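You operate a simulated robot arm through the tools that you are given. There is no shell and no other tool.

You run a simulated robot arm. Do the job below in one go: nothing can be reset, and whatever is moved stays where it is left.

JOB
Clear the dock, swap its stick for the one named on the clipboard and load that.
Fine: the old stick goes in the stand.

It is judged by the outcome, as a careful person would: the job done as asked, and still so three seconds after it is handed in. It fails if anything else is knocked over, pushed out of place, dropped, spilled or broken.

ROBOT AND FRAMES
A 7-joint arm with a two-finger parallel gripper, fixed in place. Base frame: the origin is on the floor under the middle of its stand, x ahead of it, y to its left, z up. Units: mm, degrees, N and s.
It reaches about 1479 mm from its shoulder. Its first joint turns from -166.0 to 166.0 degrees. Payload 4.4 kg.
The tool frame sits at the grasp point between the pads (the TCP): z along the fingers, y along the line on which they close. The tips reach 23 mm beyond it. Largest opening 94 mm; finger width 38, thickness 10; the body of the gripper, 54 by 96 mm, starts 39 mm behind the TCP.
Orientation is told as [roll, pitch, yaw] about the base's x, y, z axes, in that order, counted from this pose: with the fingers straight down and closing along the base's y, the tool's x points along the base's -x, its y along +y and its z along -z.

CONTROLS
- The arm moves only by the tool play_rows. Its argument "deltas" is a list of rows, each an object of numbers (a shift or turn left out is 0, a gripper value left out holds the last): "jaw": the closure in counts, from 0 (fully open) to 255 (shut); "tx", "ty", "tz": the shift along the tool's x, y, z in mm; "ax", "ay", "az": the turn, a rotation vector about the tool's x, y, z in degrees. In form: [{"jaw": .., "tx": .., "ty": .., "tz": .., "ax": .., "ay": .., "az": ..}, ...]. A call has 1 to 20 rows; each row shifts and turns the commanded pose from where the row before left it, along the tool's axes as they then stand. Rows are played at 5 a second. More than 50 mm and 8.6 degrees between two rows, or a gripper value outside its range, and nothing of the call is played. Where a pose cannot be reached the arm comes as near as it can. A force on the tool above 40 N (or 10 N above the force at the start of the call, whichever is more), or a blocked arm, ends the call early, and 0.2 s more pass. Each finger travels about 72 mm/s and halts on what it meets, pressing with about 22 N; the grip force reading is that of the motor and also rises with nothing between the fingers. The clock runs only during rows and for 0.2 s after the last one: add rows that do not move to give the fingers time. It gives the time, the measured TCP pose, the force on the tool (base axes), the opening and the grip force at its end, in the units of the frame above (readings bear some noise), with the torque about the TCP (base axes, N m) and any sound that the robot's microphone picked up.
- Cameras (640 x 400 px; columns grow to the right, rows downward): "scene" is fixed at [50.6, 650.5, 1335.8]; the picture's right is [-0.15, -0.99, 0.00], its down [-0.45, 0.07, -0.89] and it looks along [0.88, -0.14, -0.45] (base axes); focal length 314 px, centre (320, 200). "wrist" rides on the gripper at [86, 16, -74] in the tool frame; the picture's right is [-0.18, 0.98, 0.00], its down [-0.58, -0.11, -0.81] and it looks along [-0.79, -0.15, 0.59] (tool axes); focal length 243 px, centre (320, 200). There is no depth. A picture from a camera that has moved, and an enlarged one, comes with that camera's place and axes in the base frame and with its lens.
- snapshot(camera): a new picture of that camera. It takes no simulated time.
- close_up(camera, box): a new picture of the part [left, top, right, bottom] of that camera's present view, enlarged. It takes no simulated time.
- hand_in(): hands the job in; it is judged then, once.

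Places have to be worked out from the pictures, the camera data and where the tool is seen. Open the gripper and draw the arm clear of the work before you hand the job in, unless the task says otherwise.

The tools are called after ">>>" as name(argument=value, ...) on one line, values as JSON. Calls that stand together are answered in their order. play_rows: Moves the arm, as the interface text tells. Its arguments: {"type":"object","properties":{"deltas":{"type":"array","items":{"type":"object","properties":{"jaw":{"type":"number"},"tx":{"type":"number"},"ty":{"type":"number"},"tz":{"type":"number"},"ax":{"type":"number"},"ay":{"type":"number"},"az":{"type":"number"}}}}},"required":["deltas"]} The other tools are called the same way: snapshot (camera) takes a picture; close_up (camera, box) takes an enlarged picture of a part of a camera's view; hand_in () hands the job in.

At the start:

```text
t: 0.0
ee_pos: [547.1, 391.8, 1111.7]
tcp_rot: [0.1, 0.0, 0.0]
wrist_force: [0.4, 1.0, 0.3]
moment: [-0.01, 0.03, 0.01]
gripper_width: 94.3
finger_force: 0.1
```

scene: 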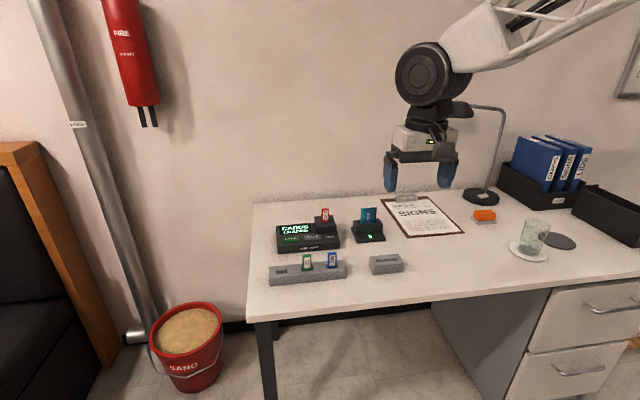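
wrist: 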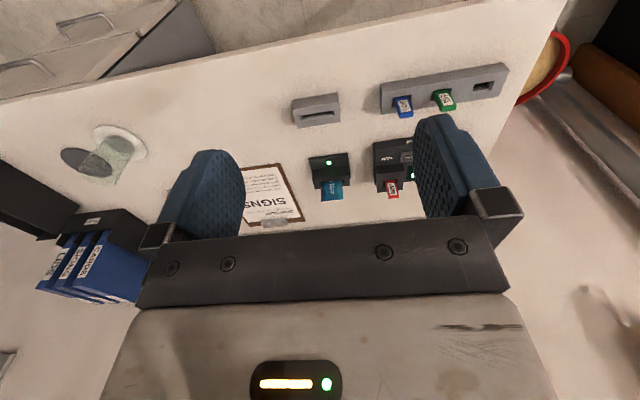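

I'll look at the desk items and the clipboard in detail first.

>>> close_up(camera="scene", box=[260, 190, 420, 290])

>>> close_up(camera="scene", box=[370, 185, 480, 245])

>>> close_up(camera="wrist", box=[220, 60, 520, 240])

```text
4.00 times, centred on (340, 240) of scene
camera zoom: at [50.6, 650.5, 1335.8], right [-0.15, -0.99, 0.0], down [-0.45, 0.07, -0.89], along [0.88, -0.14, -0.45], focal length 1256 px, centre (240, 40)
```

zoom: 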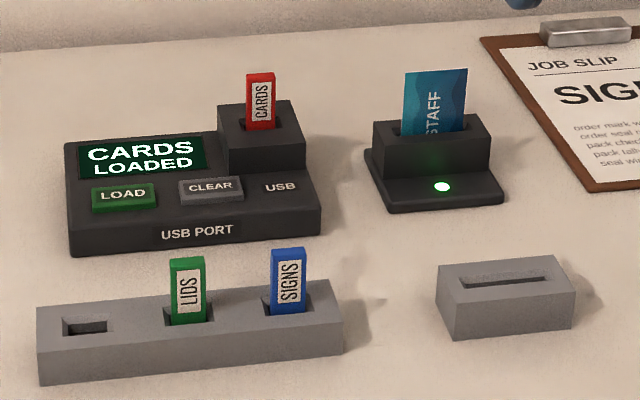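

```text
5.82 times, centred on (425, 215) of scene
camera zoom: at [50.6, 650.5, 1335.8], right [-0.15, -0.99, 0.0], down [-0.45, 0.07, -0.89], along [0.88, -0.14, -0.45], focal length 1827 px, centre (-291, 113)
```

zoom: 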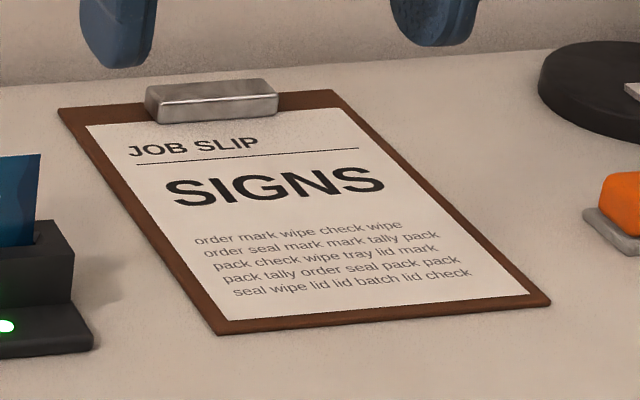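

```text
2.13 times, centred on (370, 150) of wrist
camera zoom: at [461.7, 408.4, 1187.1], right [0.18, 0.98, 0.0], down [0.58, -0.11, 0.81], along [0.79, -0.15, -0.59], focal length 518 px, centre (213, 307)
```

zoom: 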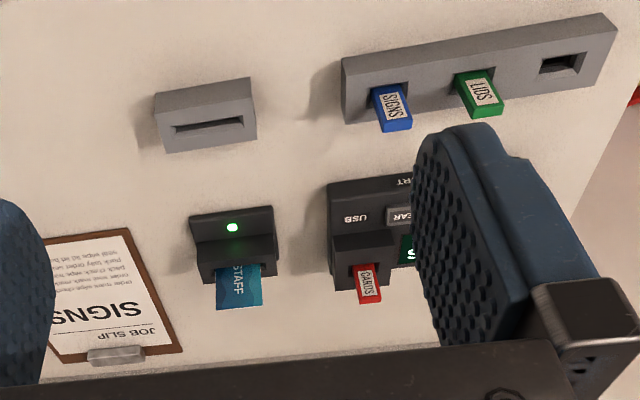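

The slip names SIGNS and the dock holds CARDS. It has LOAD and CLEAR buttons, and the stand has one empty slot. I'll zoom in more to measure positions.

>>> close_up(camera="scene", box=[268, 202, 348, 252])

>>> close_up(camera="scene", box=[264, 245, 352, 300])

>>> close_up(camera="wrist", box=[360, 50, 520, 150])

>>> close_up(camera="wrist", box=[340, 120, 436, 210])

```text
8.00 times, centred on (308, 227) of scene
camera zoom: at [50.6, 650.5, 1335.8], right [-0.15, -0.99, 0.0], down [-0.45, 0.07, -0.89], along [0.88, -0.14, -0.45], focal length 2512 px, centre (416, -16)
```

zoom: 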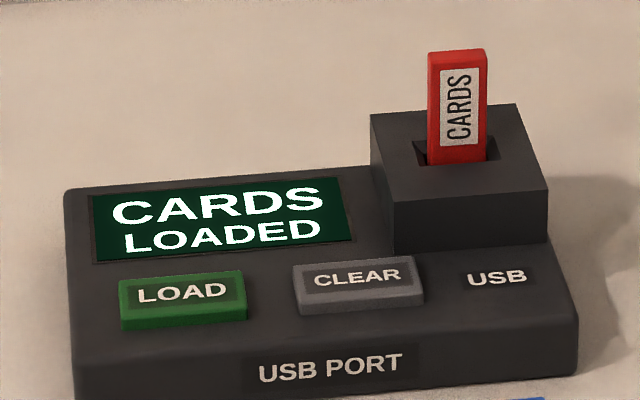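

```text
7.27 times, centred on (308, 272) of scene
camera zoom: at [50.6, 650.5, 1335.8], right [-0.15, -0.99, 0.0], down [-0.45, 0.07, -0.89], along [0.88, -0.14, -0.45], focal length 2284 px, centre (407, -327)
```

zoom: 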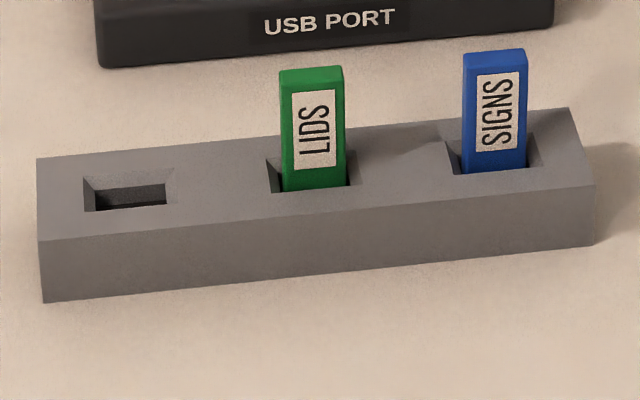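

```text
4.00 times, centred on (440, 100) of wrist
camera zoom: at [461.7, 408.4, 1187.1], right [0.18, 0.98, 0.0], down [0.58, -0.11, 0.81], along [0.79, -0.15, -0.59], focal length 970 px, centre (-160, 600)
```

zoom: 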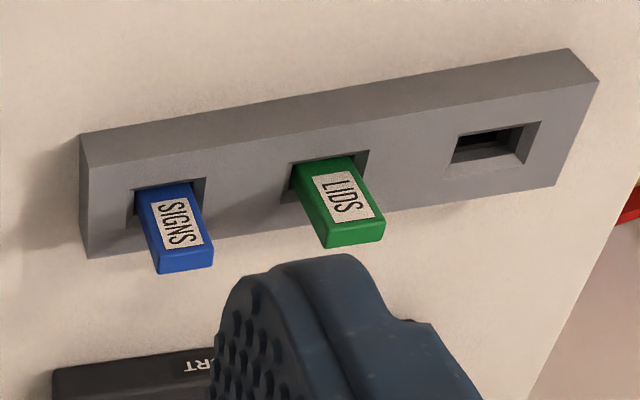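

```text
4.44 times, centred on (388, 165) of wrist
camera zoom: at [461.7, 408.4, 1187.1], right [0.18, 0.98, 0.0], down [0.58, -0.11, 0.81], along [0.79, -0.15, -0.59], focal length 1078 px, centre (18, 356)
```

zoom: 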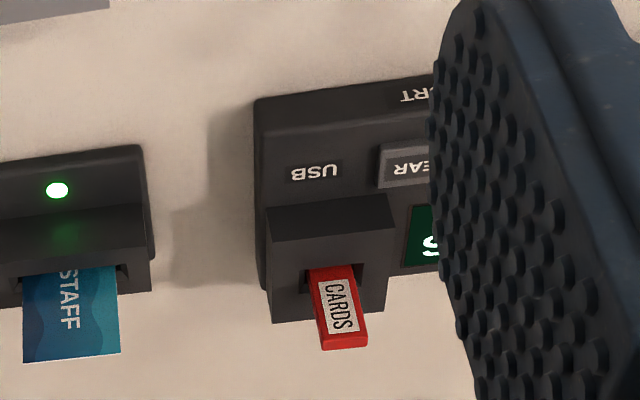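

From stereo I place the desk at z≈742 and the stand slots at about (740, 510/580/650) with their tops at z≈772. The CARDS stick top is at about (939, 495, 846), CLEAR at about (880, 545) and LOAD at about (880, 615). I'll move nearer to refine these with the wrist camera.

>>> play_rows(deltas=[{"jaw": 0, "tx": -25, "ty": 19, "tz": 20}, {"tx": -25, "ty": 19, "tz": 20}, {"tx": -25, "ty": 19, "tz": 20}, {"tx": -25, "ty": 19, "tz": 20}, {"tx": -25, "ty": 19, "tz": 20}, {"tx": -25, "ty": 19, "tz": 20}, {"tx": -25, "ty": 19, "tz": 20}, {"tx": -25, "ty": 19, "tz": 20}, {}])

```text
t: 2.0
ee_pos: [744.5, 543.2, 950.1]
tcp_rot: [0.1, 0.0, 0.1]
wrist_force: [-0.4, -0.7, 0.5]
moment: [0.0, -0.01, 0.03]
gripper_width: 94.0
finger_force: 0.1
```

The arm moved as commanded. I'll take pictures from here to check the calibration.

>>> snapshot(camera="wrist")

>>> snapshot(camera="scene")

>>> close_up(camera="wrist", box=[220, 60, 420, 200])

```text
taken
camera wrist: at [660.1, 560.0, 1025.3], right [0.18, 0.98, 0.0], down [0.58, -0.11, 0.81], along [0.79, -0.15, -0.59], focal length 243 px, centre (320, 200)
```

wrist: 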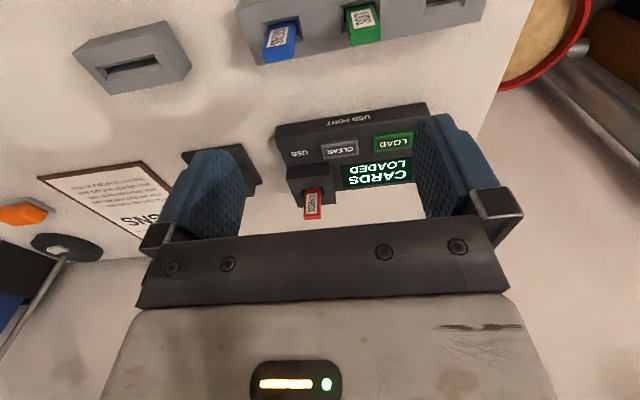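

```text
taken
```

scene: 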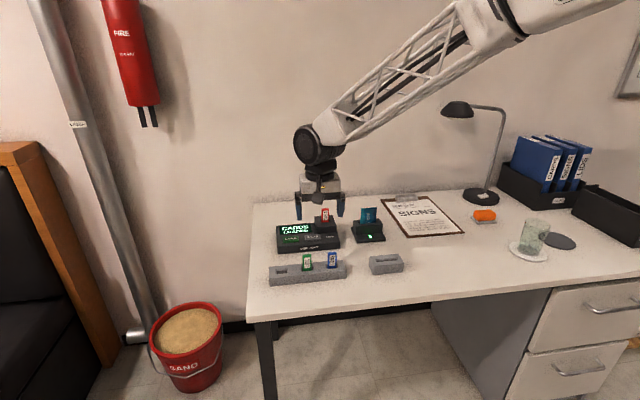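

```text
2.86 times, centred on (320, 130) of wrist
camera zoom: at [660.1, 560.0, 1025.3], right [0.18, 0.98, 0.0], down [0.58, -0.11, 0.81], along [0.79, -0.15, -0.59], focal length 693 px, centre (320, 400)
```

zoom: 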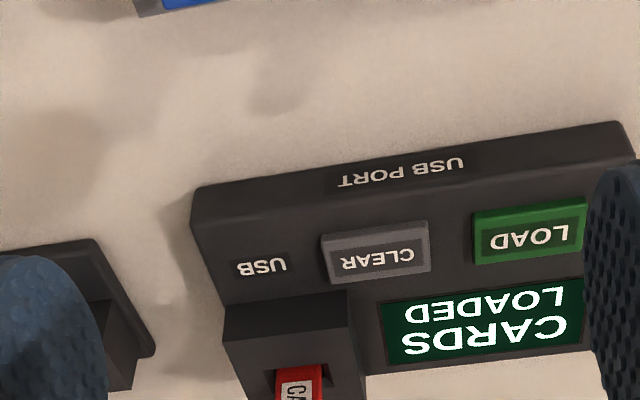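

CLEAR's top centre works out at about (884, 545.5, 776). I'll close the jaw and hover with the tips about 30 mm above it.

>>> play_rows(deltas=[{"jaw": 255, "tx": -27.5, "ty": 0.5, "tz": 24}, {"tx": -27.5, "ty": 0.5, "tz": 24}, {"tx": -27.5, "ty": 0.5, "tz": 24}, {"tx": -27.5, "ty": 0.5, "tz": 24}, {"tx": -27.5, "ty": 0.5, "tz": 24}, {}, {}])

>>> snapshot(camera="wrist")

>>> close_up(camera="scene", box=[260, 185, 372, 255])

```text
t: 3.6
ee_pos: [886.0, 545.5, 831.4]
tcp_rot: [0.0, 0.0, 0.0]
wrist_force: [0.8, -0.1, 0.3]
moment: [0.01, -0.02, 0.01]
gripper_width: 0.0
finger_force: 21.8
```

```text
taken
camera wrist: at [799.8, 561.6, 905.8], right [0.18, 0.98, 0.0], down [0.58, -0.11, 0.81], along [0.79, -0.15, -0.59], focal length 243 px, centre (320, 200)
```

wrist: 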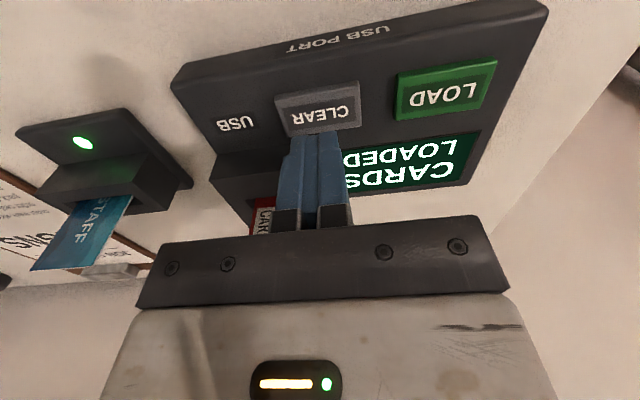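

```text
5.71 times, centred on (316, 220) of scene
camera zoom: at [50.6, 650.5, 1335.8], right [-0.15, -0.99, 0.0], down [-0.45, 0.07, -0.89], along [0.88, -0.14, -0.45], focal length 1795 px, centre (343, 86)
```

zoom: 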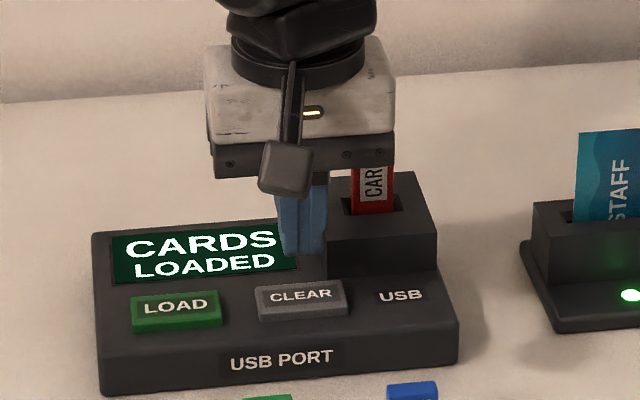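

The tips sit right over CLEAR. I'll lower to just above it, then press in small steps.

>>> play_rows(deltas=[{"tz": 10, "tx": 1}, {"tz": 10, "tx": 1}, {"tz": 6}, {"tz": 2}, {"tz": 1.5}, {"tz": 1.5}])

>>> snapshot(camera="wrist")

```text
t: 5.0
ee_pos: [883.9, 545.7, 800.5]
tcp_rot: [0.0, 0.0, 0.0]
wrist_force: [-0.5, -0.1, 0.0]
moment: [-0.02, 0.0, -0.01]
gripper_width: 0.0
finger_force: 21.8
```

```text
taken
camera wrist: at [797.6, 562.7, 875.4], right [0.18, 0.98, 0.0], down [0.58, -0.11, 0.81], along [0.79, -0.15, -0.59], focal length 243 px, centre (320, 200)
```

wrist: 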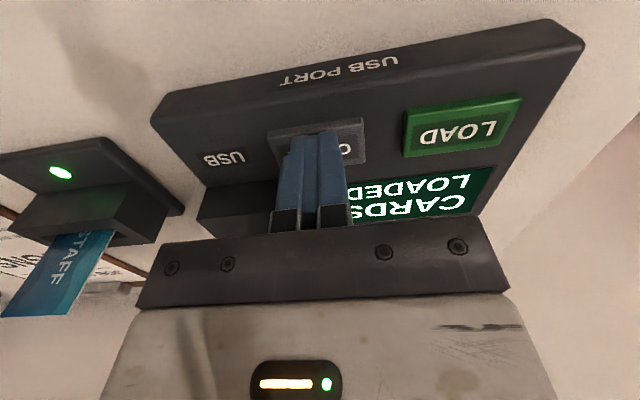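

The tip is at about z=777.5 with no contact yet. I'll press on in 1 mm steps.

>>> play_rows(deltas=[{"tz": 1}, {"tz": 1}, {"tz": 1}, {"tz": 1}])

>>> close_up(camera="scene", box=[260, 185, 372, 255])

```text
t: 6.0
ee_pos: [884.5, 547.2, 796.5]
tcp_rot: [0.0, -0.1, 0.0]
wrist_force: [-1.0, 0.6, -0.4]
moment: [0.01, 0.03, -0.02]
gripper_width: 0.0
finger_force: 22.0
heard: click
```

```text
5.71 times, centred on (316, 220) of scene
camera zoom: at [50.6, 650.5, 1335.8], right [-0.15, -0.99, 0.0], down [-0.45, 0.07, -0.89], along [0.88, -0.14, -0.45], focal length 1795 px, centre (343, 86)
```

zoom: 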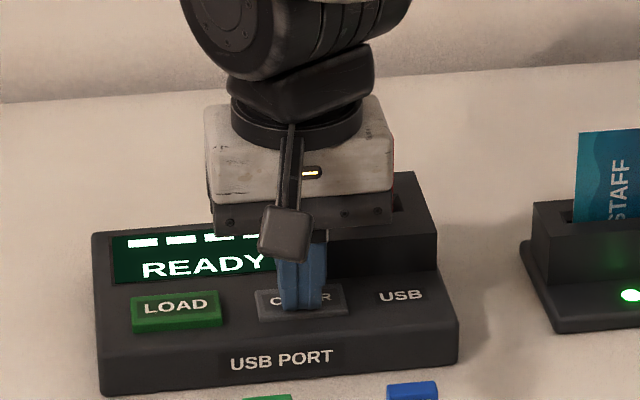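

CLEAR clicked and the screen now reads "---- READY". I'll rise, part the fingers and line up on the CARDS stick.

>>> play_rows(deltas=[{"tz": -20}, {"tz": -30}, {"tz": -30}, {"tz": -20, "jaw": 100}, {"ty": -25, "tx": -10}, {"ty": -25, "tx": -10}, {}])

>>> snapshot(camera="wrist")

>>> close_up(camera="scene", box=[260, 185, 372, 255])

```text
t: 7.6
ee_pos: [903.3, 495.6, 898.4]
tcp_rot: [0.0, 0.0, 0.0]
wrist_force: [0.0, -0.2, 0.5]
moment: [-0.04, 0.05, 0.02]
gripper_width: 57.4
finger_force: 0.0
```

```text
taken
camera wrist: at [817.6, 512.5, 972.8], right [0.18, 0.98, 0.0], down [0.58, -0.11, 0.81], along [0.79, -0.15, -0.59], focal length 243 px, centre (320, 200)
```

wrist: 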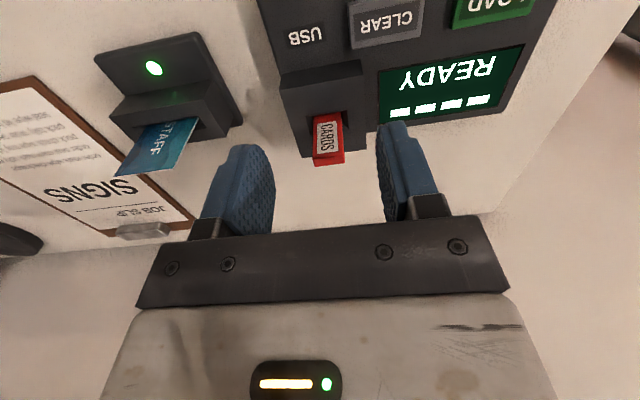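

```text
5.71 times, centred on (316, 220) of scene
camera zoom: at [50.6, 650.5, 1335.8], right [-0.15, -0.99, 0.0], down [-0.45, 0.07, -0.89], along [0.88, -0.14, -0.45], focal length 1795 px, centre (343, 86)
```

zoom: 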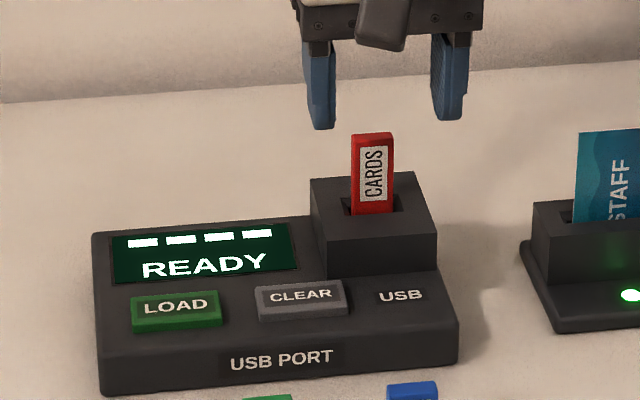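

>>> close_up(camera="wrist", box=[260, 60, 400, 180])

```text
3.33 times, centred on (330, 120) of wrist
camera zoom: at [817.6, 512.5, 972.8], right [0.18, 0.98, 0.0], down [0.58, -0.11, 0.81], along [0.79, -0.15, -0.59], focal length 809 px, centre (287, 467)
```

zoom: 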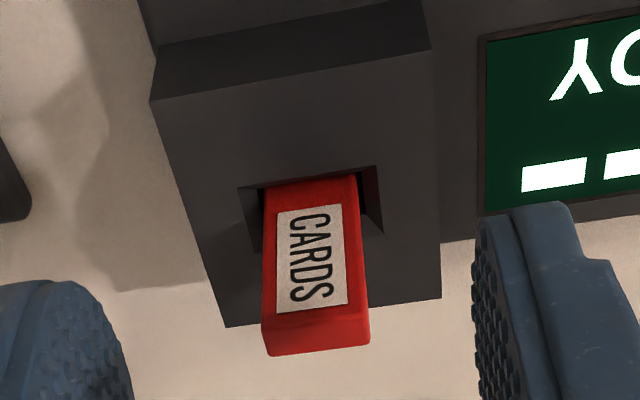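

The CARDS stick top is at about (941, 496, 846), 23 mm wide in y and 10 mm thick in x, and the tower top is at about z=801. I'll move over it and lower the open fingers around it.

>>> play_rows(deltas=[{"tx": -19}, {"tx": -18.5}, {"tz": 20}, {"tz": 20}, {"tz": 15}, {"tz": 13}, {}])

>>> close_up(camera="scene", box=[260, 185, 372, 255])

>>> close_up(camera="wrist", box=[220, 60, 420, 240])

```text
t: 9.2
ee_pos: [940.8, 496.2, 827.5]
tcp_rot: [0.0, 0.0, 0.0]
wrist_force: [-0.2, -0.3, -0.9]
moment: [0.0, 0.0, 0.02]
gripper_width: 57.0
finger_force: 0.1
```

```text
5.71 times, centred on (316, 220) of scene
camera zoom: at [50.6, 650.5, 1335.8], right [-0.15, -0.99, 0.0], down [-0.45, 0.07, -0.89], along [0.88, -0.14, -0.45], focal length 1795 px, centre (343, 86)
```

zoom: 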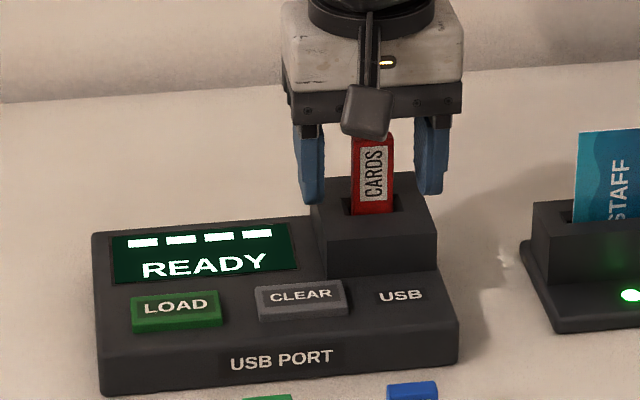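

```text
2.22 times, centred on (320, 150) of wrist
camera zoom: at [855.5, 513.4, 903.9], right [0.18, 0.98, 0.0], down [0.58, -0.11, 0.81], along [0.79, -0.15, -0.59], focal length 539 px, centre (320, 311)
```

zoom: 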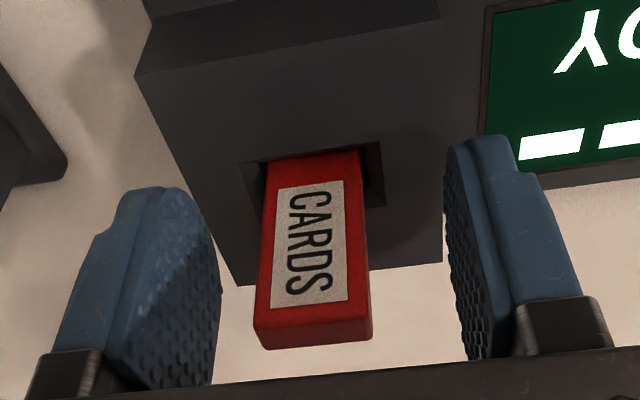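

The fingers straddle the stick with room on both sides. I'll raise 2 mm for margin, then close on it.

>>> play_rows(deltas=[{"tz": -2}, {"jaw": 180}, {"jaw": 255}, {}, {}, {}])

>>> close_up(camera="wrist", box=[220, 60, 420, 240])

```text
t: 10.6
ee_pos: [941.0, 496.0, 830.3]
tcp_rot: [0.0, 0.1, 0.0]
wrist_force: [-1.0, -6.3, 0.7]
moment: [-0.22, 0.02, -0.06]
gripper_width: 23.0
finger_force: 22.2
```

```text
2.22 times, centred on (320, 150) of wrist
camera zoom: at [855.3, 513.4, 905.7], right [0.18, 0.98, 0.0], down [0.58, -0.11, 0.81], along [0.79, -0.15, -0.59], focal length 539 px, centre (320, 311)
```

zoom: 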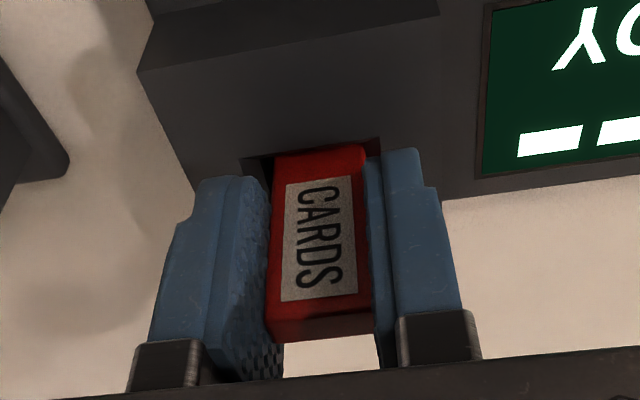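

It's gripped at 23.0 mm, but −6 N sideways means the tool sits slightly toward +y of the stick. I'll ease −y to unload it before pulling.

>>> play_rows(deltas=[{"ty": -0.7}, {}])

```text
t: 11.2
ee_pos: [940.9, 496.6, 829.5]
tcp_rot: [0.0, 0.0, 0.0]
wrist_force: [0.0, -2.0, 0.3]
moment: [0.0, 0.02, 0.0]
gripper_width: 22.9
finger_force: 21.7
```

The side force is down to about 2 N. I'll ease 0.3 mm more and pull straight up slowly.

>>> play_rows(deltas=[{"ty": -0.3}, {"tz": -3}, {"tz": -5}, {"tz": -8}, {"tz": -10}, {"tz": -12}, {"tz": -12}])

>>> close_up(camera="scene", box=[260, 185, 372, 255])

>>> snapshot(camera="wrist")

```text
t: 12.8
ee_pos: [939.8, 495.7, 878.6]
tcp_rot: [0.1, 0.1, -0.1]
wrist_force: [0.4, -1.8, -0.5]
moment: [-0.06, 0.01, 0.0]
gripper_width: 22.9
finger_force: 21.7
```

```text
5.71 times, centred on (316, 220) of scene
camera zoom: at [50.6, 650.5, 1335.8], right [-0.15, -0.99, 0.0], down [-0.45, 0.07, -0.89], along [0.88, -0.14, -0.45], focal length 1795 px, centre (343, 86)
```

zoom: 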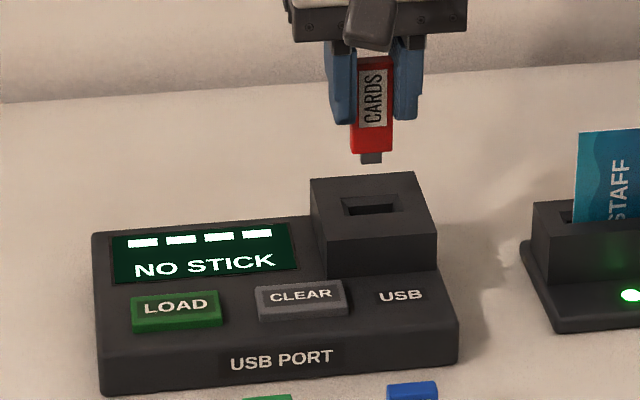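

```text
taken
camera wrist: at [854.4, 512.3, 955.0], right [0.18, 0.98, 0.0], down [0.58, -0.11, 0.81], along [0.79, -0.15, -0.59], focal length 243 px, centre (320, 200)
```

wrist: 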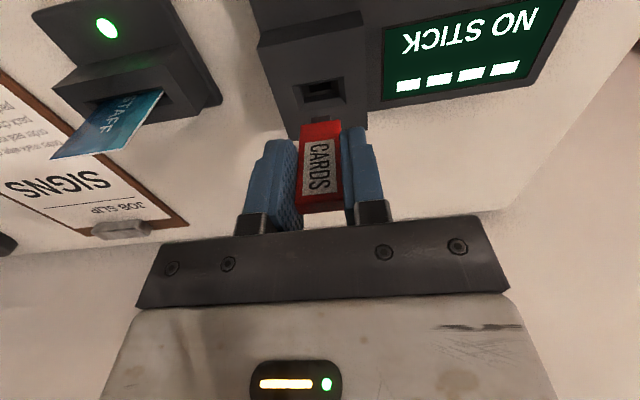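

The stick is out and the screen reads "NO STICK". I'll check how it sits in the grip before moving across.

>>> close_up(camera="scene", box=[310, 180, 358, 230])

>>> close_up(camera="wrist", box=[250, 60, 400, 230])

```text
8.00 times, centred on (334, 205) of scene
camera zoom: at [50.6, 650.5, 1335.8], right [-0.15, -0.99, 0.0], down [-0.45, 0.07, -0.89], along [0.88, -0.14, -0.45], focal length 2512 px, centre (208, 160)
```

zoom: 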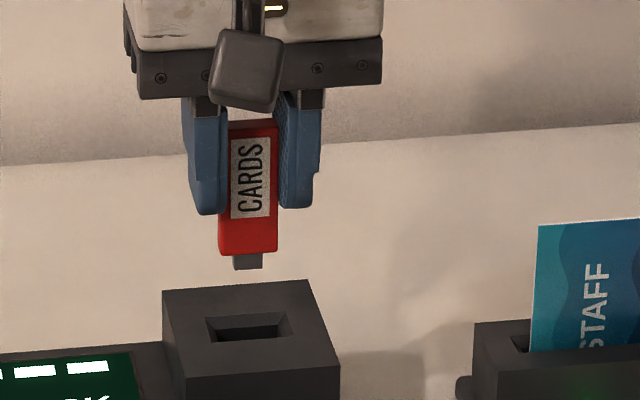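

```text
2.35 times, centred on (325, 145) of wrist
camera zoom: at [854.4, 512.3, 955.0], right [0.18, 0.98, 0.0], down [0.58, -0.11, 0.81], along [0.79, -0.15, -0.59], focal length 571 px, centre (308, 329)
```

zoom: 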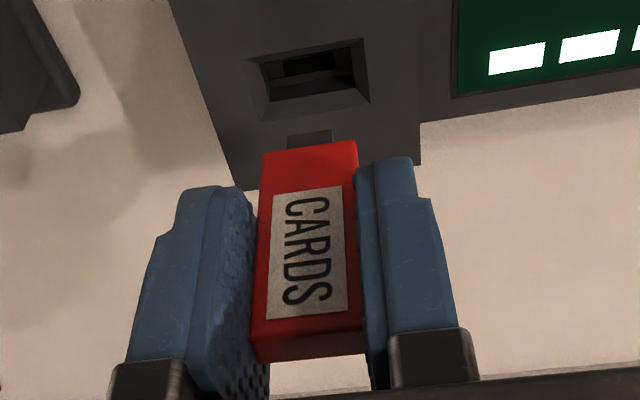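

The stick hangs straight; its body is about 57 mm long with a 10 mm plug. I'll raise it and carry it over to the empty stand slot near (740, 650).

>>> play_rows(deltas=[{"tz": -20}, {"tx": 28.7, "ty": 22}, {"tx": 28.7, "ty": 22}, {"tx": 28.7, "ty": 22}, {"tx": 28.7, "ty": 22}, {"tx": 28.7, "ty": 22}, {"tx": 28.7, "ty": 22}, {"tx": 28.7, "ty": 22}, {}, {}])

>>> snapshot(camera="wrist")

>>> close_up(camera="scene", box=[250, 215, 362, 290])

>>> close_up(camera="wrist", box=[230, 30, 410, 180])

```text
t: 15.0
ee_pos: [740.2, 649.7, 899.4]
tcp_rot: [0.0, 0.0, 0.0]
wrist_force: [0.2, 0.1, 0.1]
moment: [-0.01, 0.0, -0.04]
gripper_width: 22.7
finger_force: 22.7
```

```text
taken
camera wrist: at [654.2, 665.6, 974.5], right [0.18, 0.98, 0.0], down [0.58, -0.11, 0.81], along [0.79, -0.15, -0.59], focal length 243 px, centre (320, 200)
```

wrist: 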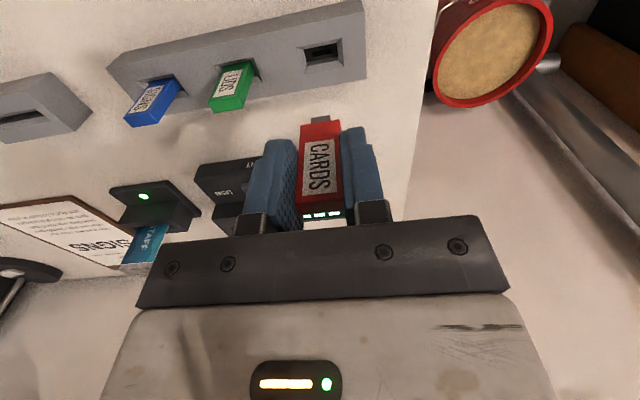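

```text
5.33 times, centred on (306, 252) of scene
camera zoom: at [50.6, 650.5, 1335.8], right [-0.15, -0.99, 0.0], down [-0.45, 0.07, -0.89], along [0.88, -0.14, -0.45], focal length 1675 px, centre (395, -80)
```

zoom: 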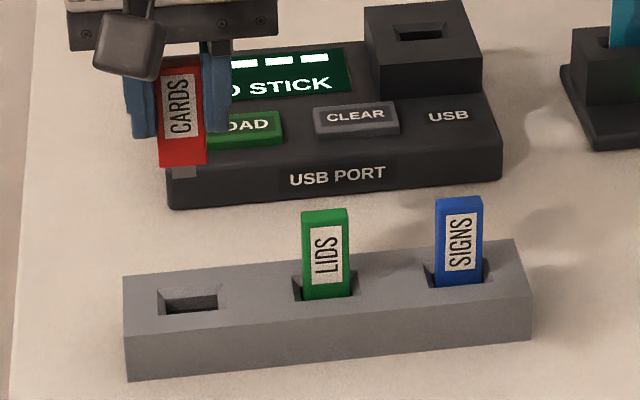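

```text
2.67 times, centred on (320, 105) of wrist
camera zoom: at [654.2, 665.6, 974.5], right [0.18, 0.98, 0.0], down [0.58, -0.11, 0.81], along [0.79, -0.15, -0.59], focal length 647 px, centre (320, 453)
```

zoom: 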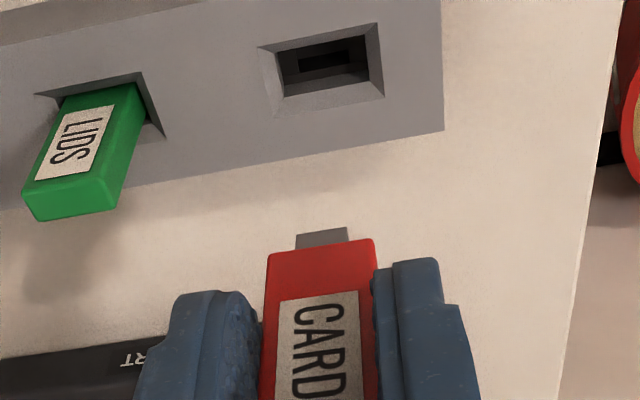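

The slot centre is at about (740, 650.9), so I need roughly −1 mm in x and +1 mm in y. I'll lower to just above the funnel and check again.

>>> play_rows(deltas=[{"tx": 1, "ty": 0.9, "tz": 15}, {"tz": 20}, {"tz": 20}, {"tz": 12}, {}])

>>> close_up(camera="wrist", box=[230, 60, 410, 210])

>>> close_up(camera="scene", box=[250, 230, 362, 300])

```text
t: 16.2
ee_pos: [738.2, 650.7, 833.6]
tcp_rot: [0.0, 0.0, 0.0]
wrist_force: [0.2, 0.4, -0.5]
moment: [0.01, -0.01, -0.01]
gripper_width: 22.7
finger_force: 21.6
```

```text
2.67 times, centred on (320, 135) of wrist
camera zoom: at [652.4, 666.7, 908.4], right [0.18, 0.98, 0.0], down [0.58, -0.11, 0.81], along [0.79, -0.15, -0.59], focal length 647 px, centre (320, 373)
```

zoom: 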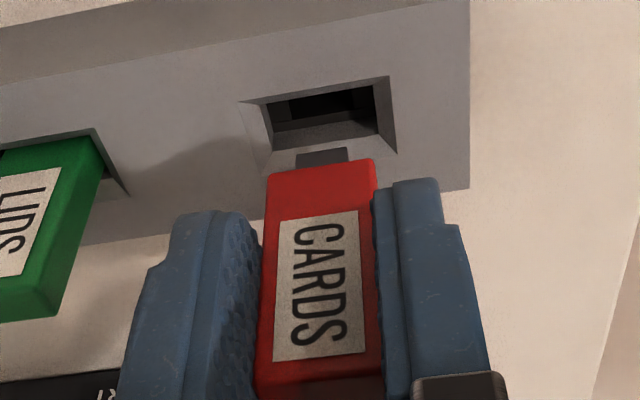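

```text
5.71 times, centred on (306, 265) of scene
camera zoom: at [50.6, 650.5, 1335.8], right [-0.15, -0.99, 0.0], down [-0.45, 0.07, -0.89], along [0.88, -0.14, -0.45], focal length 1795 px, centre (400, -171)
```

zoom: 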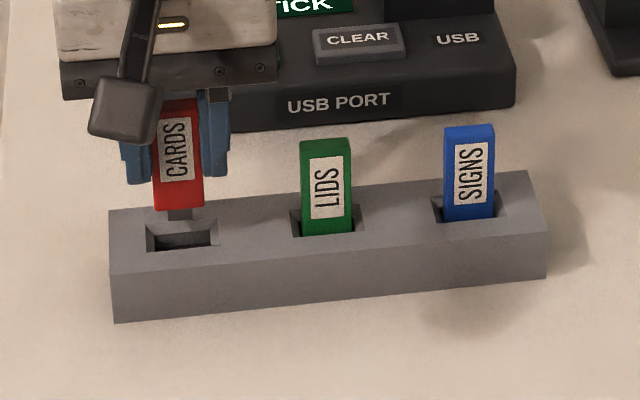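

The stick is within about 0.7 mm of the slot centre and the funnel tolerates about 4 mm. I'll trim −0.5 mm in y and insert slowly while watching the force.

>>> play_rows(deltas=[{"ty": -0.5, "tz": 5}, {"tz": 5}, {"tz": 4}, {"tz": 3}, {"tz": 3}, {}])

>>> close_up(camera="wrist", box=[230, 60, 410, 210])

```text
t: 17.6
ee_pos: [738.8, 650.6, 814.9]
tcp_rot: [0.0, 0.0, 0.0]
wrist_force: [-0.8, -0.2, -0.2]
moment: [-0.01, 0.01, 0.0]
gripper_width: 22.7
finger_force: 21.6
```

```text
2.67 times, centred on (320, 135) of wrist
camera zoom: at [652.6, 667.1, 889.0], right [0.18, 0.98, 0.0], down [0.58, -0.11, 0.81], along [0.79, -0.15, -0.59], focal length 647 px, centre (320, 373)
```

zoom: 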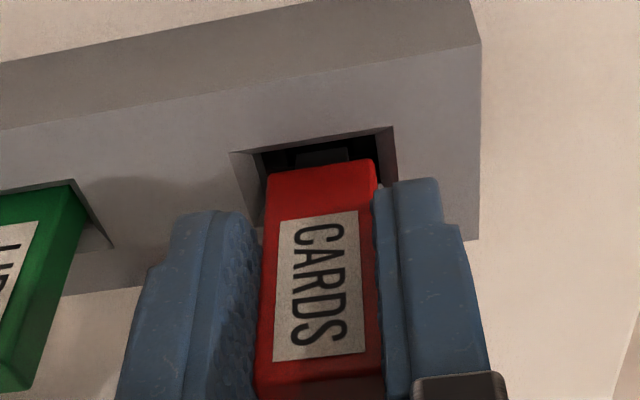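

The stick's body is entering the funnel about 1 mm toward +y of centre. I'll shift −1 mm and keep lowering.

>>> play_rows(deltas=[{"ty": -1.0}, {"tz": 2}, {"tz": 2}, {"tz": 2}, {"tz": 2}, {}])

>>> close_up(camera="wrist", box=[230, 60, 410, 210])

```text
t: 19.0
ee_pos: [738.3, 647.7, 806.1]
tcp_rot: [0.0, 0.1, 0.1]
wrist_force: [-0.5, 1.2, -1.2]
moment: [0.04, 0.01, 0.0]
gripper_width: 22.9
finger_force: 21.9
```

```text
2.67 times, centred on (320, 135) of wrist
camera zoom: at [652.4, 664.8, 880.8], right [0.18, 0.98, 0.0], down [0.58, -0.11, 0.81], along [0.79, -0.15, -0.59], focal length 647 px, centre (320, 373)
```

zoom: 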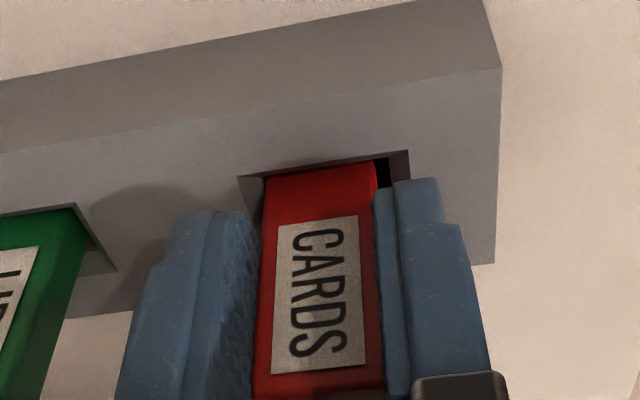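

Almost seated with low force, and the measured offset is now about −0.6 mm. I'll trim +0.4 mm and lower the last few millimetres.

>>> play_rows(deltas=[{"ty": 0.4}, {"tz": 1.5}, {"tz": 1.5}, {"tz": 1}, {}])

>>> close_up(camera="wrist", box=[230, 60, 410, 210])

>>> close_up(camera="scene", box=[250, 230, 362, 300])

```text
t: 20.2
ee_pos: [739.6, 649.9, 802.8]
tcp_rot: [0.0, -0.1, 0.0]
wrist_force: [-0.2, -0.2, -1.0]
moment: [0.0, 0.04, 0.01]
gripper_width: 22.9
finger_force: 21.8
```

```text
2.67 times, centred on (320, 135) of wrist
camera zoom: at [653.0, 665.8, 877.3], right [0.18, 0.98, 0.0], down [0.58, -0.11, 0.81], along [0.79, -0.15, -0.59], focal length 647 px, centre (320, 373)
```

zoom: 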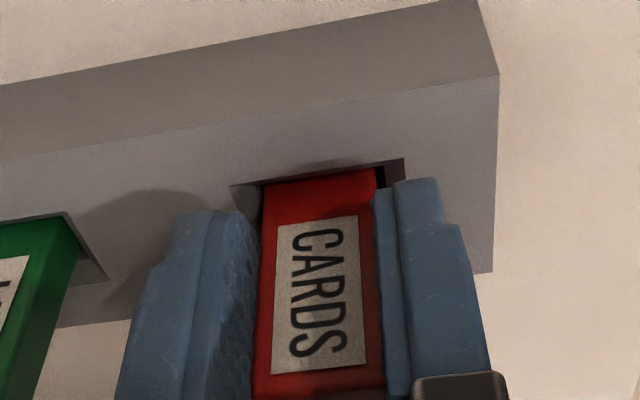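

```text
5.71 times, centred on (306, 265) of scene
camera zoom: at [50.6, 650.5, 1335.8], right [-0.15, -0.99, 0.0], down [-0.45, 0.07, -0.89], along [0.88, -0.14, -0.45], focal length 1795 px, centre (400, -171)
```

zoom: 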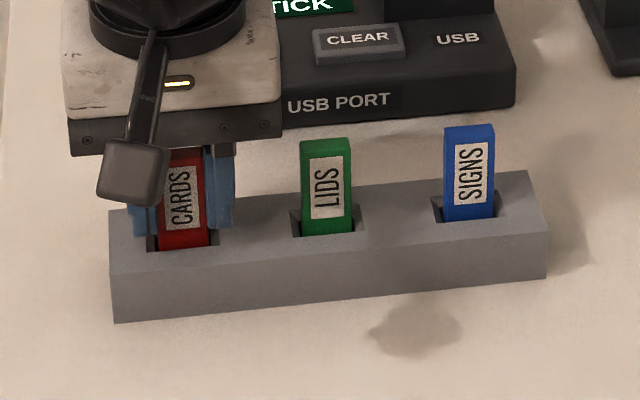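

The plug has passed into the slot and I feel no bottom yet, so I'll lower in 1 mm steps to find the seat.

>>> play_rows(deltas=[{"tz": 1}, {"tz": 0.7}, {}])

```text
t: 21.0
ee_pos: [738.9, 649.4, 801.7]
tcp_rot: [0.0, 0.0, 0.0]
wrist_force: [-4.5, 2.3, 9.9]
moment: [0.07, 0.08, 0.01]
gripper_width: 23.2
finger_force: 22.2
```

About 10 N upward at z=801.7 is the seat, matching the predicted height. I'll ease off slightly, open and check.

>>> play_rows(deltas=[{"tz": -0.4}, {"jaw": 170}, {"jaw": 110}, {}])

>>> close_up(camera="wrist", box=[210, 60, 430, 240])

```text
t: 22.0
ee_pos: [738.1, 649.8, 801.0]
tcp_rot: [0.0, -0.1, 0.0]
wrist_force: [0.4, 0.5, -0.1]
moment: [0.02, -0.03, 0.01]
gripper_width: 53.3
finger_force: 0.1
```

```text
2.22 times, centred on (320, 150) of wrist
camera zoom: at [652.8, 665.8, 875.7], right [0.18, 0.98, 0.0], down [0.58, -0.11, 0.81], along [0.79, -0.15, -0.59], focal length 539 px, centre (320, 311)
```

zoom: 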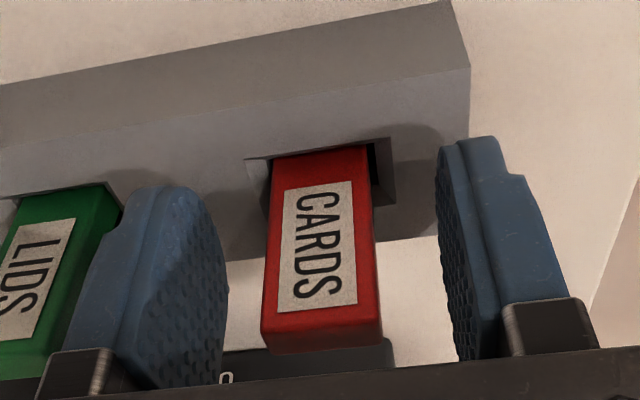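

CARDS stands in the slot. I'll rise straight up and take a look before going to SIGNS.

>>> play_rows(deltas=[{"tz": -10}, {"tz": -20}, {"tz": -25}, {"tz": -25}, {"tz": -10}, {"ty": -35, "tx": 12}, {"ty": -35, "tx": 12}, {"ty": -35, "tx": 12}, {"ty": -35, "tx": 12}, {}])

>>> close_up(camera="scene", box=[250, 230, 362, 300])

>>> snapshot(camera="wrist")

>>> close_up(camera="wrist", box=[240, 60, 400, 190])

```text
t: 24.2
ee_pos: [692.9, 509.3, 889.5]
tcp_rot: [0.0, 0.0, 0.0]
wrist_force: [0.1, -0.5, 1.0]
moment: [-0.01, -0.01, -0.02]
gripper_width: 53.4
finger_force: 0.0
```

```text
5.71 times, centred on (306, 265) of scene
camera zoom: at [50.6, 650.5, 1335.8], right [-0.15, -0.99, 0.0], down [-0.45, 0.07, -0.89], along [0.88, -0.14, -0.45], focal length 1795 px, centre (400, -171)
```

zoom: 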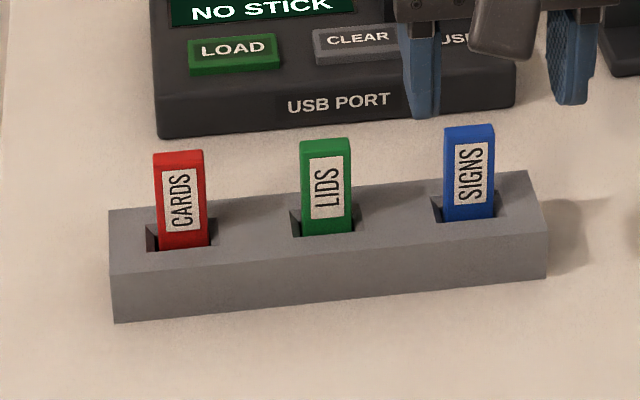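

```text
taken
camera wrist: at [606.1, 525.5, 964.6], right [0.18, 0.98, 0.0], down [0.58, -0.11, 0.81], along [0.79, -0.15, -0.59], focal length 243 px, centre (320, 200)
```

wrist: 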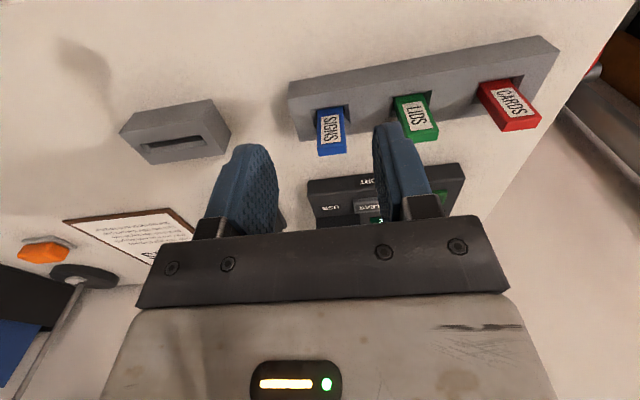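

```text
3.08 times, centred on (320, 125) of wrist
camera zoom: at [606.1, 525.5, 964.6], right [0.18, 0.98, 0.0], down [0.58, -0.11, 0.81], along [0.79, -0.15, -0.59], focal length 746 px, centre (320, 431)
```

zoom: 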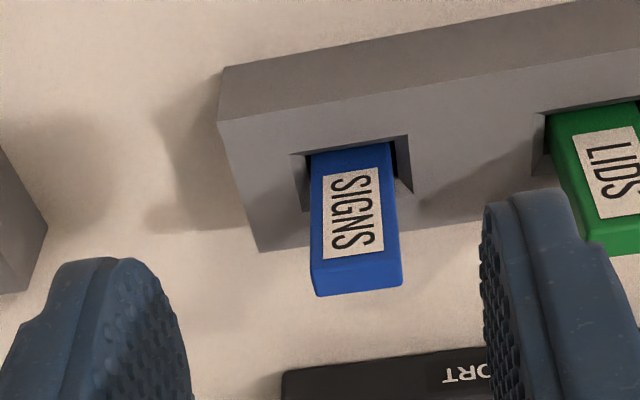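

CARDS sits level with its neighbours. SIGNS is at about (739, 510.5), so I'll move over it and lower the open fingers around it.

>>> play_rows(deltas=[{"tx": -24, "ty": 0.3}, {"tx": -24, "ty": 0.2}, {"tz": 20}, {"tz": 20}, {"tz": 20}, {"tz": 15}, {"tz": 12}, {}])

>>> close_up(camera="wrist", box=[210, 60, 430, 240])

>>> close_up(camera="scene", box=[250, 230, 362, 300])

```text
t: 26.0
ee_pos: [737.5, 510.3, 804.0]
tcp_rot: [0.1, 0.0, 0.0]
wrist_force: [0.3, -0.2, -0.6]
moment: [0.01, 0.02, 0.02]
gripper_width: 53.5
finger_force: 0.1
```

```text
2.22 times, centred on (320, 150) of wrist
camera zoom: at [652.5, 526.0, 878.0], right [0.18, 0.98, 0.0], down [0.58, -0.11, 0.81], along [0.79, -0.15, -0.59], focal length 539 px, centre (320, 311)
```

zoom: 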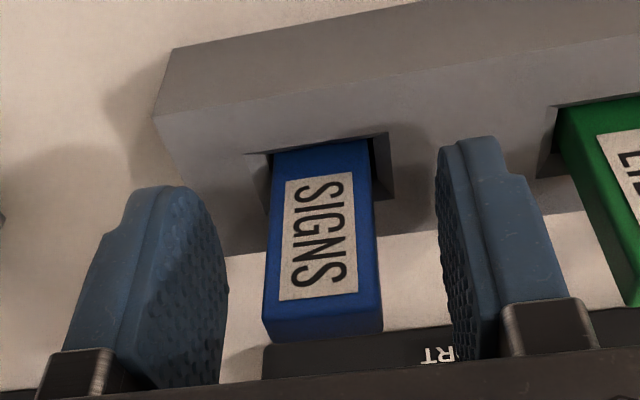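

```text
5.71 times, centred on (306, 265) of scene
camera zoom: at [50.6, 650.5, 1335.8], right [-0.15, -0.99, 0.0], down [-0.45, 0.07, -0.89], along [0.88, -0.14, -0.45], focal length 1795 px, centre (400, -171)
```

zoom: 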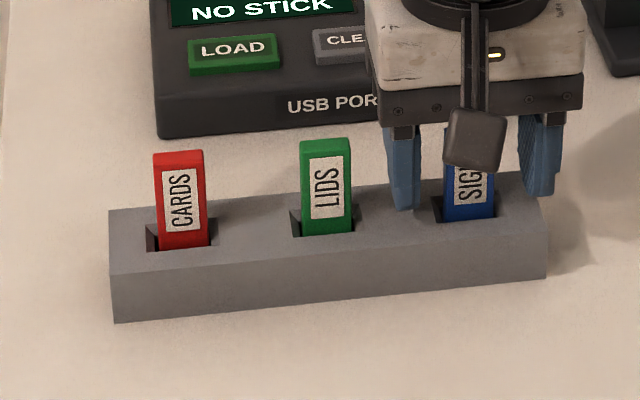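

The fingers straddle SIGNS evenly with LIDS well clear. I'll close now.

>>> play_rows(deltas=[{"jaw": 190}, {"jaw": 255}, {}, {}, {}])

```text
t: 27.2
ee_pos: [739.3, 510.2, 802.3]
tcp_rot: [0.0, 0.0, 0.0]
wrist_force: [-1.0, -0.2, 0.1]
moment: [0.02, 0.03, -0.01]
gripper_width: 23.1
finger_force: 21.4
```

SIGNS is gripped at 23.1 mm with no side load. I'll pull straight up slowly.

>>> play_rows(deltas=[{"tz": -3}, {"tz": -5}, {"tz": -8}, {"tz": -12}, {"tz": -15}, {"tz": -18}, {"tz": -18}, {"tz": -18}, {}])

>>> close_up(camera="scene", box=[250, 205, 378, 300])

>>> close_up(camera="wrist", box=[230, 60, 410, 230])

```text
t: 29.2
ee_pos: [738.2, 510.4, 901.0]
tcp_rot: [0.0, 0.0, 0.0]
wrist_force: [0.1, 0.4, -0.1]
moment: [0.02, 0.0, 0.05]
gripper_width: 23.0
finger_force: 21.8
```

```text
4.21 times, centred on (314, 252) of scene
camera zoom: at [50.6, 650.5, 1335.8], right [-0.15, -0.99, 0.0], down [-0.45, 0.07, -0.89], along [0.88, -0.14, -0.45], focal length 1322 px, centre (345, -21)
```

zoom: 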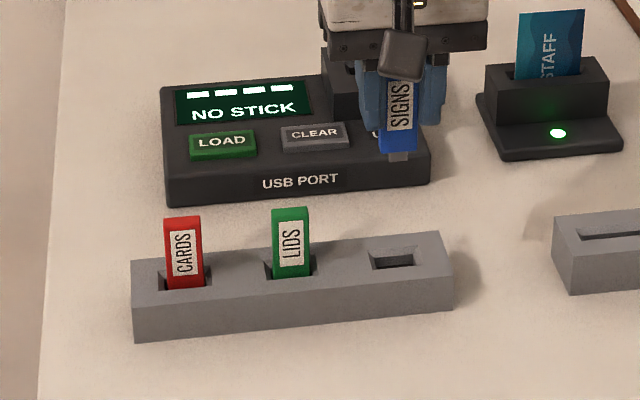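

```text
2.35 times, centred on (320, 145) of wrist
camera zoom: at [653.5, 526.2, 976.2], right [0.18, 0.98, 0.0], down [0.58, -0.11, 0.81], along [0.79, -0.15, -0.59], focal length 571 px, centre (320, 329)
```

zoom: 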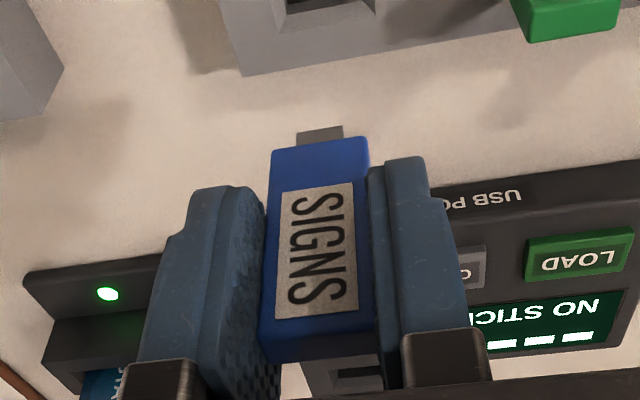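

SIGNS is out cleanly and the stand hasn't moved. I'll carry the stick over the dock socket near (940, 495.5).

>>> play_rows(deltas=[{"tx": -34, "ty": -2.4}, {"tx": -34, "ty": -2.4}, {"tx": -34, "ty": -2.4}, {"tx": -34, "ty": -2.4}, {"tx": -33, "ty": -2.4}, {"tx": -33, "ty": -2.3}, {"tz": 15}, {"tz": 10}, {}])

>>> close_up(camera="wrist", box=[230, 40, 410, 210])

>>> close_up(camera="scene", box=[260, 180, 372, 255])

```text
t: 31.2
ee_pos: [940.4, 495.5, 875.4]
tcp_rot: [0.0, 0.0, 0.1]
wrist_force: [0.7, 0.4, -0.6]
moment: [0.0, 0.01, -0.01]
gripper_width: 22.8
finger_force: 22.1
```

```text
2.35 times, centred on (320, 125) of wrist
camera zoom: at [854.4, 511.3, 950.9], right [0.18, 0.98, 0.0], down [0.58, -0.11, 0.81], along [0.79, -0.15, -0.59], focal length 571 px, centre (320, 376)
```

zoom: 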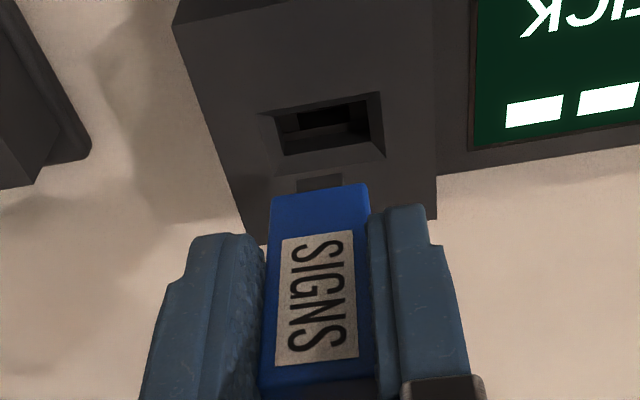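

```text
5.33 times, centred on (316, 218) of scene
camera zoom: at [50.6, 650.5, 1335.8], right [-0.15, -0.99, 0.0], down [-0.45, 0.07, -0.89], along [0.88, -0.14, -0.45], focal length 1675 px, centre (341, 107)
```

zoom: 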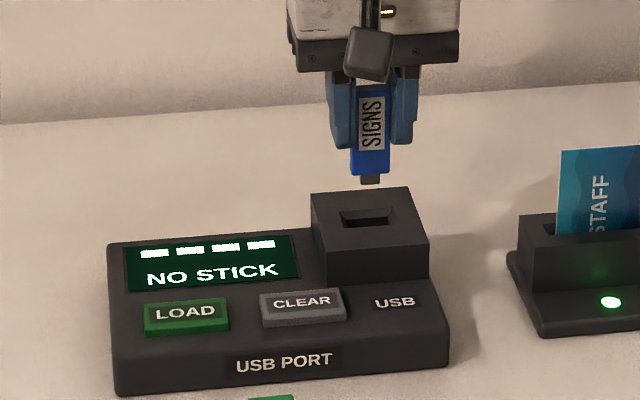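

By the picture the stick is about 1 mm short of the socket centre in x and aligned in y. I'll trim x +0.8 and lower into the funnel.

>>> play_rows(deltas=[{"tx": -0.8, "ty": 0.1, "tz": 10}, {"tz": 10}, {"tz": 4}, {"tz": 4}, {"tz": 4}, {}])

>>> close_up(camera="wrist", box=[230, 60, 410, 230])

```text
t: 32.6
ee_pos: [943.1, 495.4, 843.1]
tcp_rot: [-0.1, 0.0, 0.0]
wrist_force: [0.0, -0.3, 0.0]
moment: [-0.01, -0.04, -0.01]
gripper_width: 23.0
finger_force: 22.1
```

```text
2.35 times, centred on (320, 145) of wrist
camera zoom: at [856.3, 511.9, 918.1], right [0.18, 0.98, 0.0], down [0.58, -0.11, 0.81], along [0.79, -0.15, -0.59], focal length 571 px, centre (320, 329)
```

zoom: 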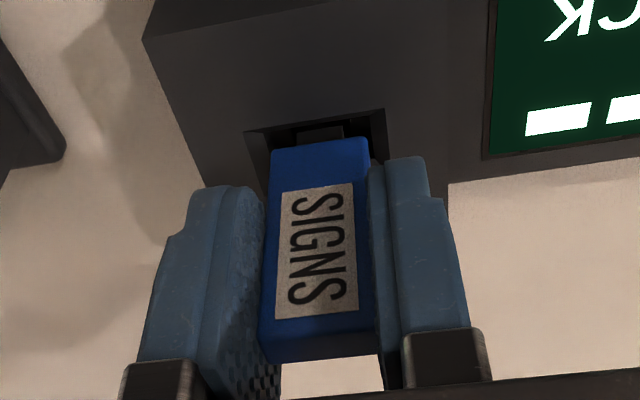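

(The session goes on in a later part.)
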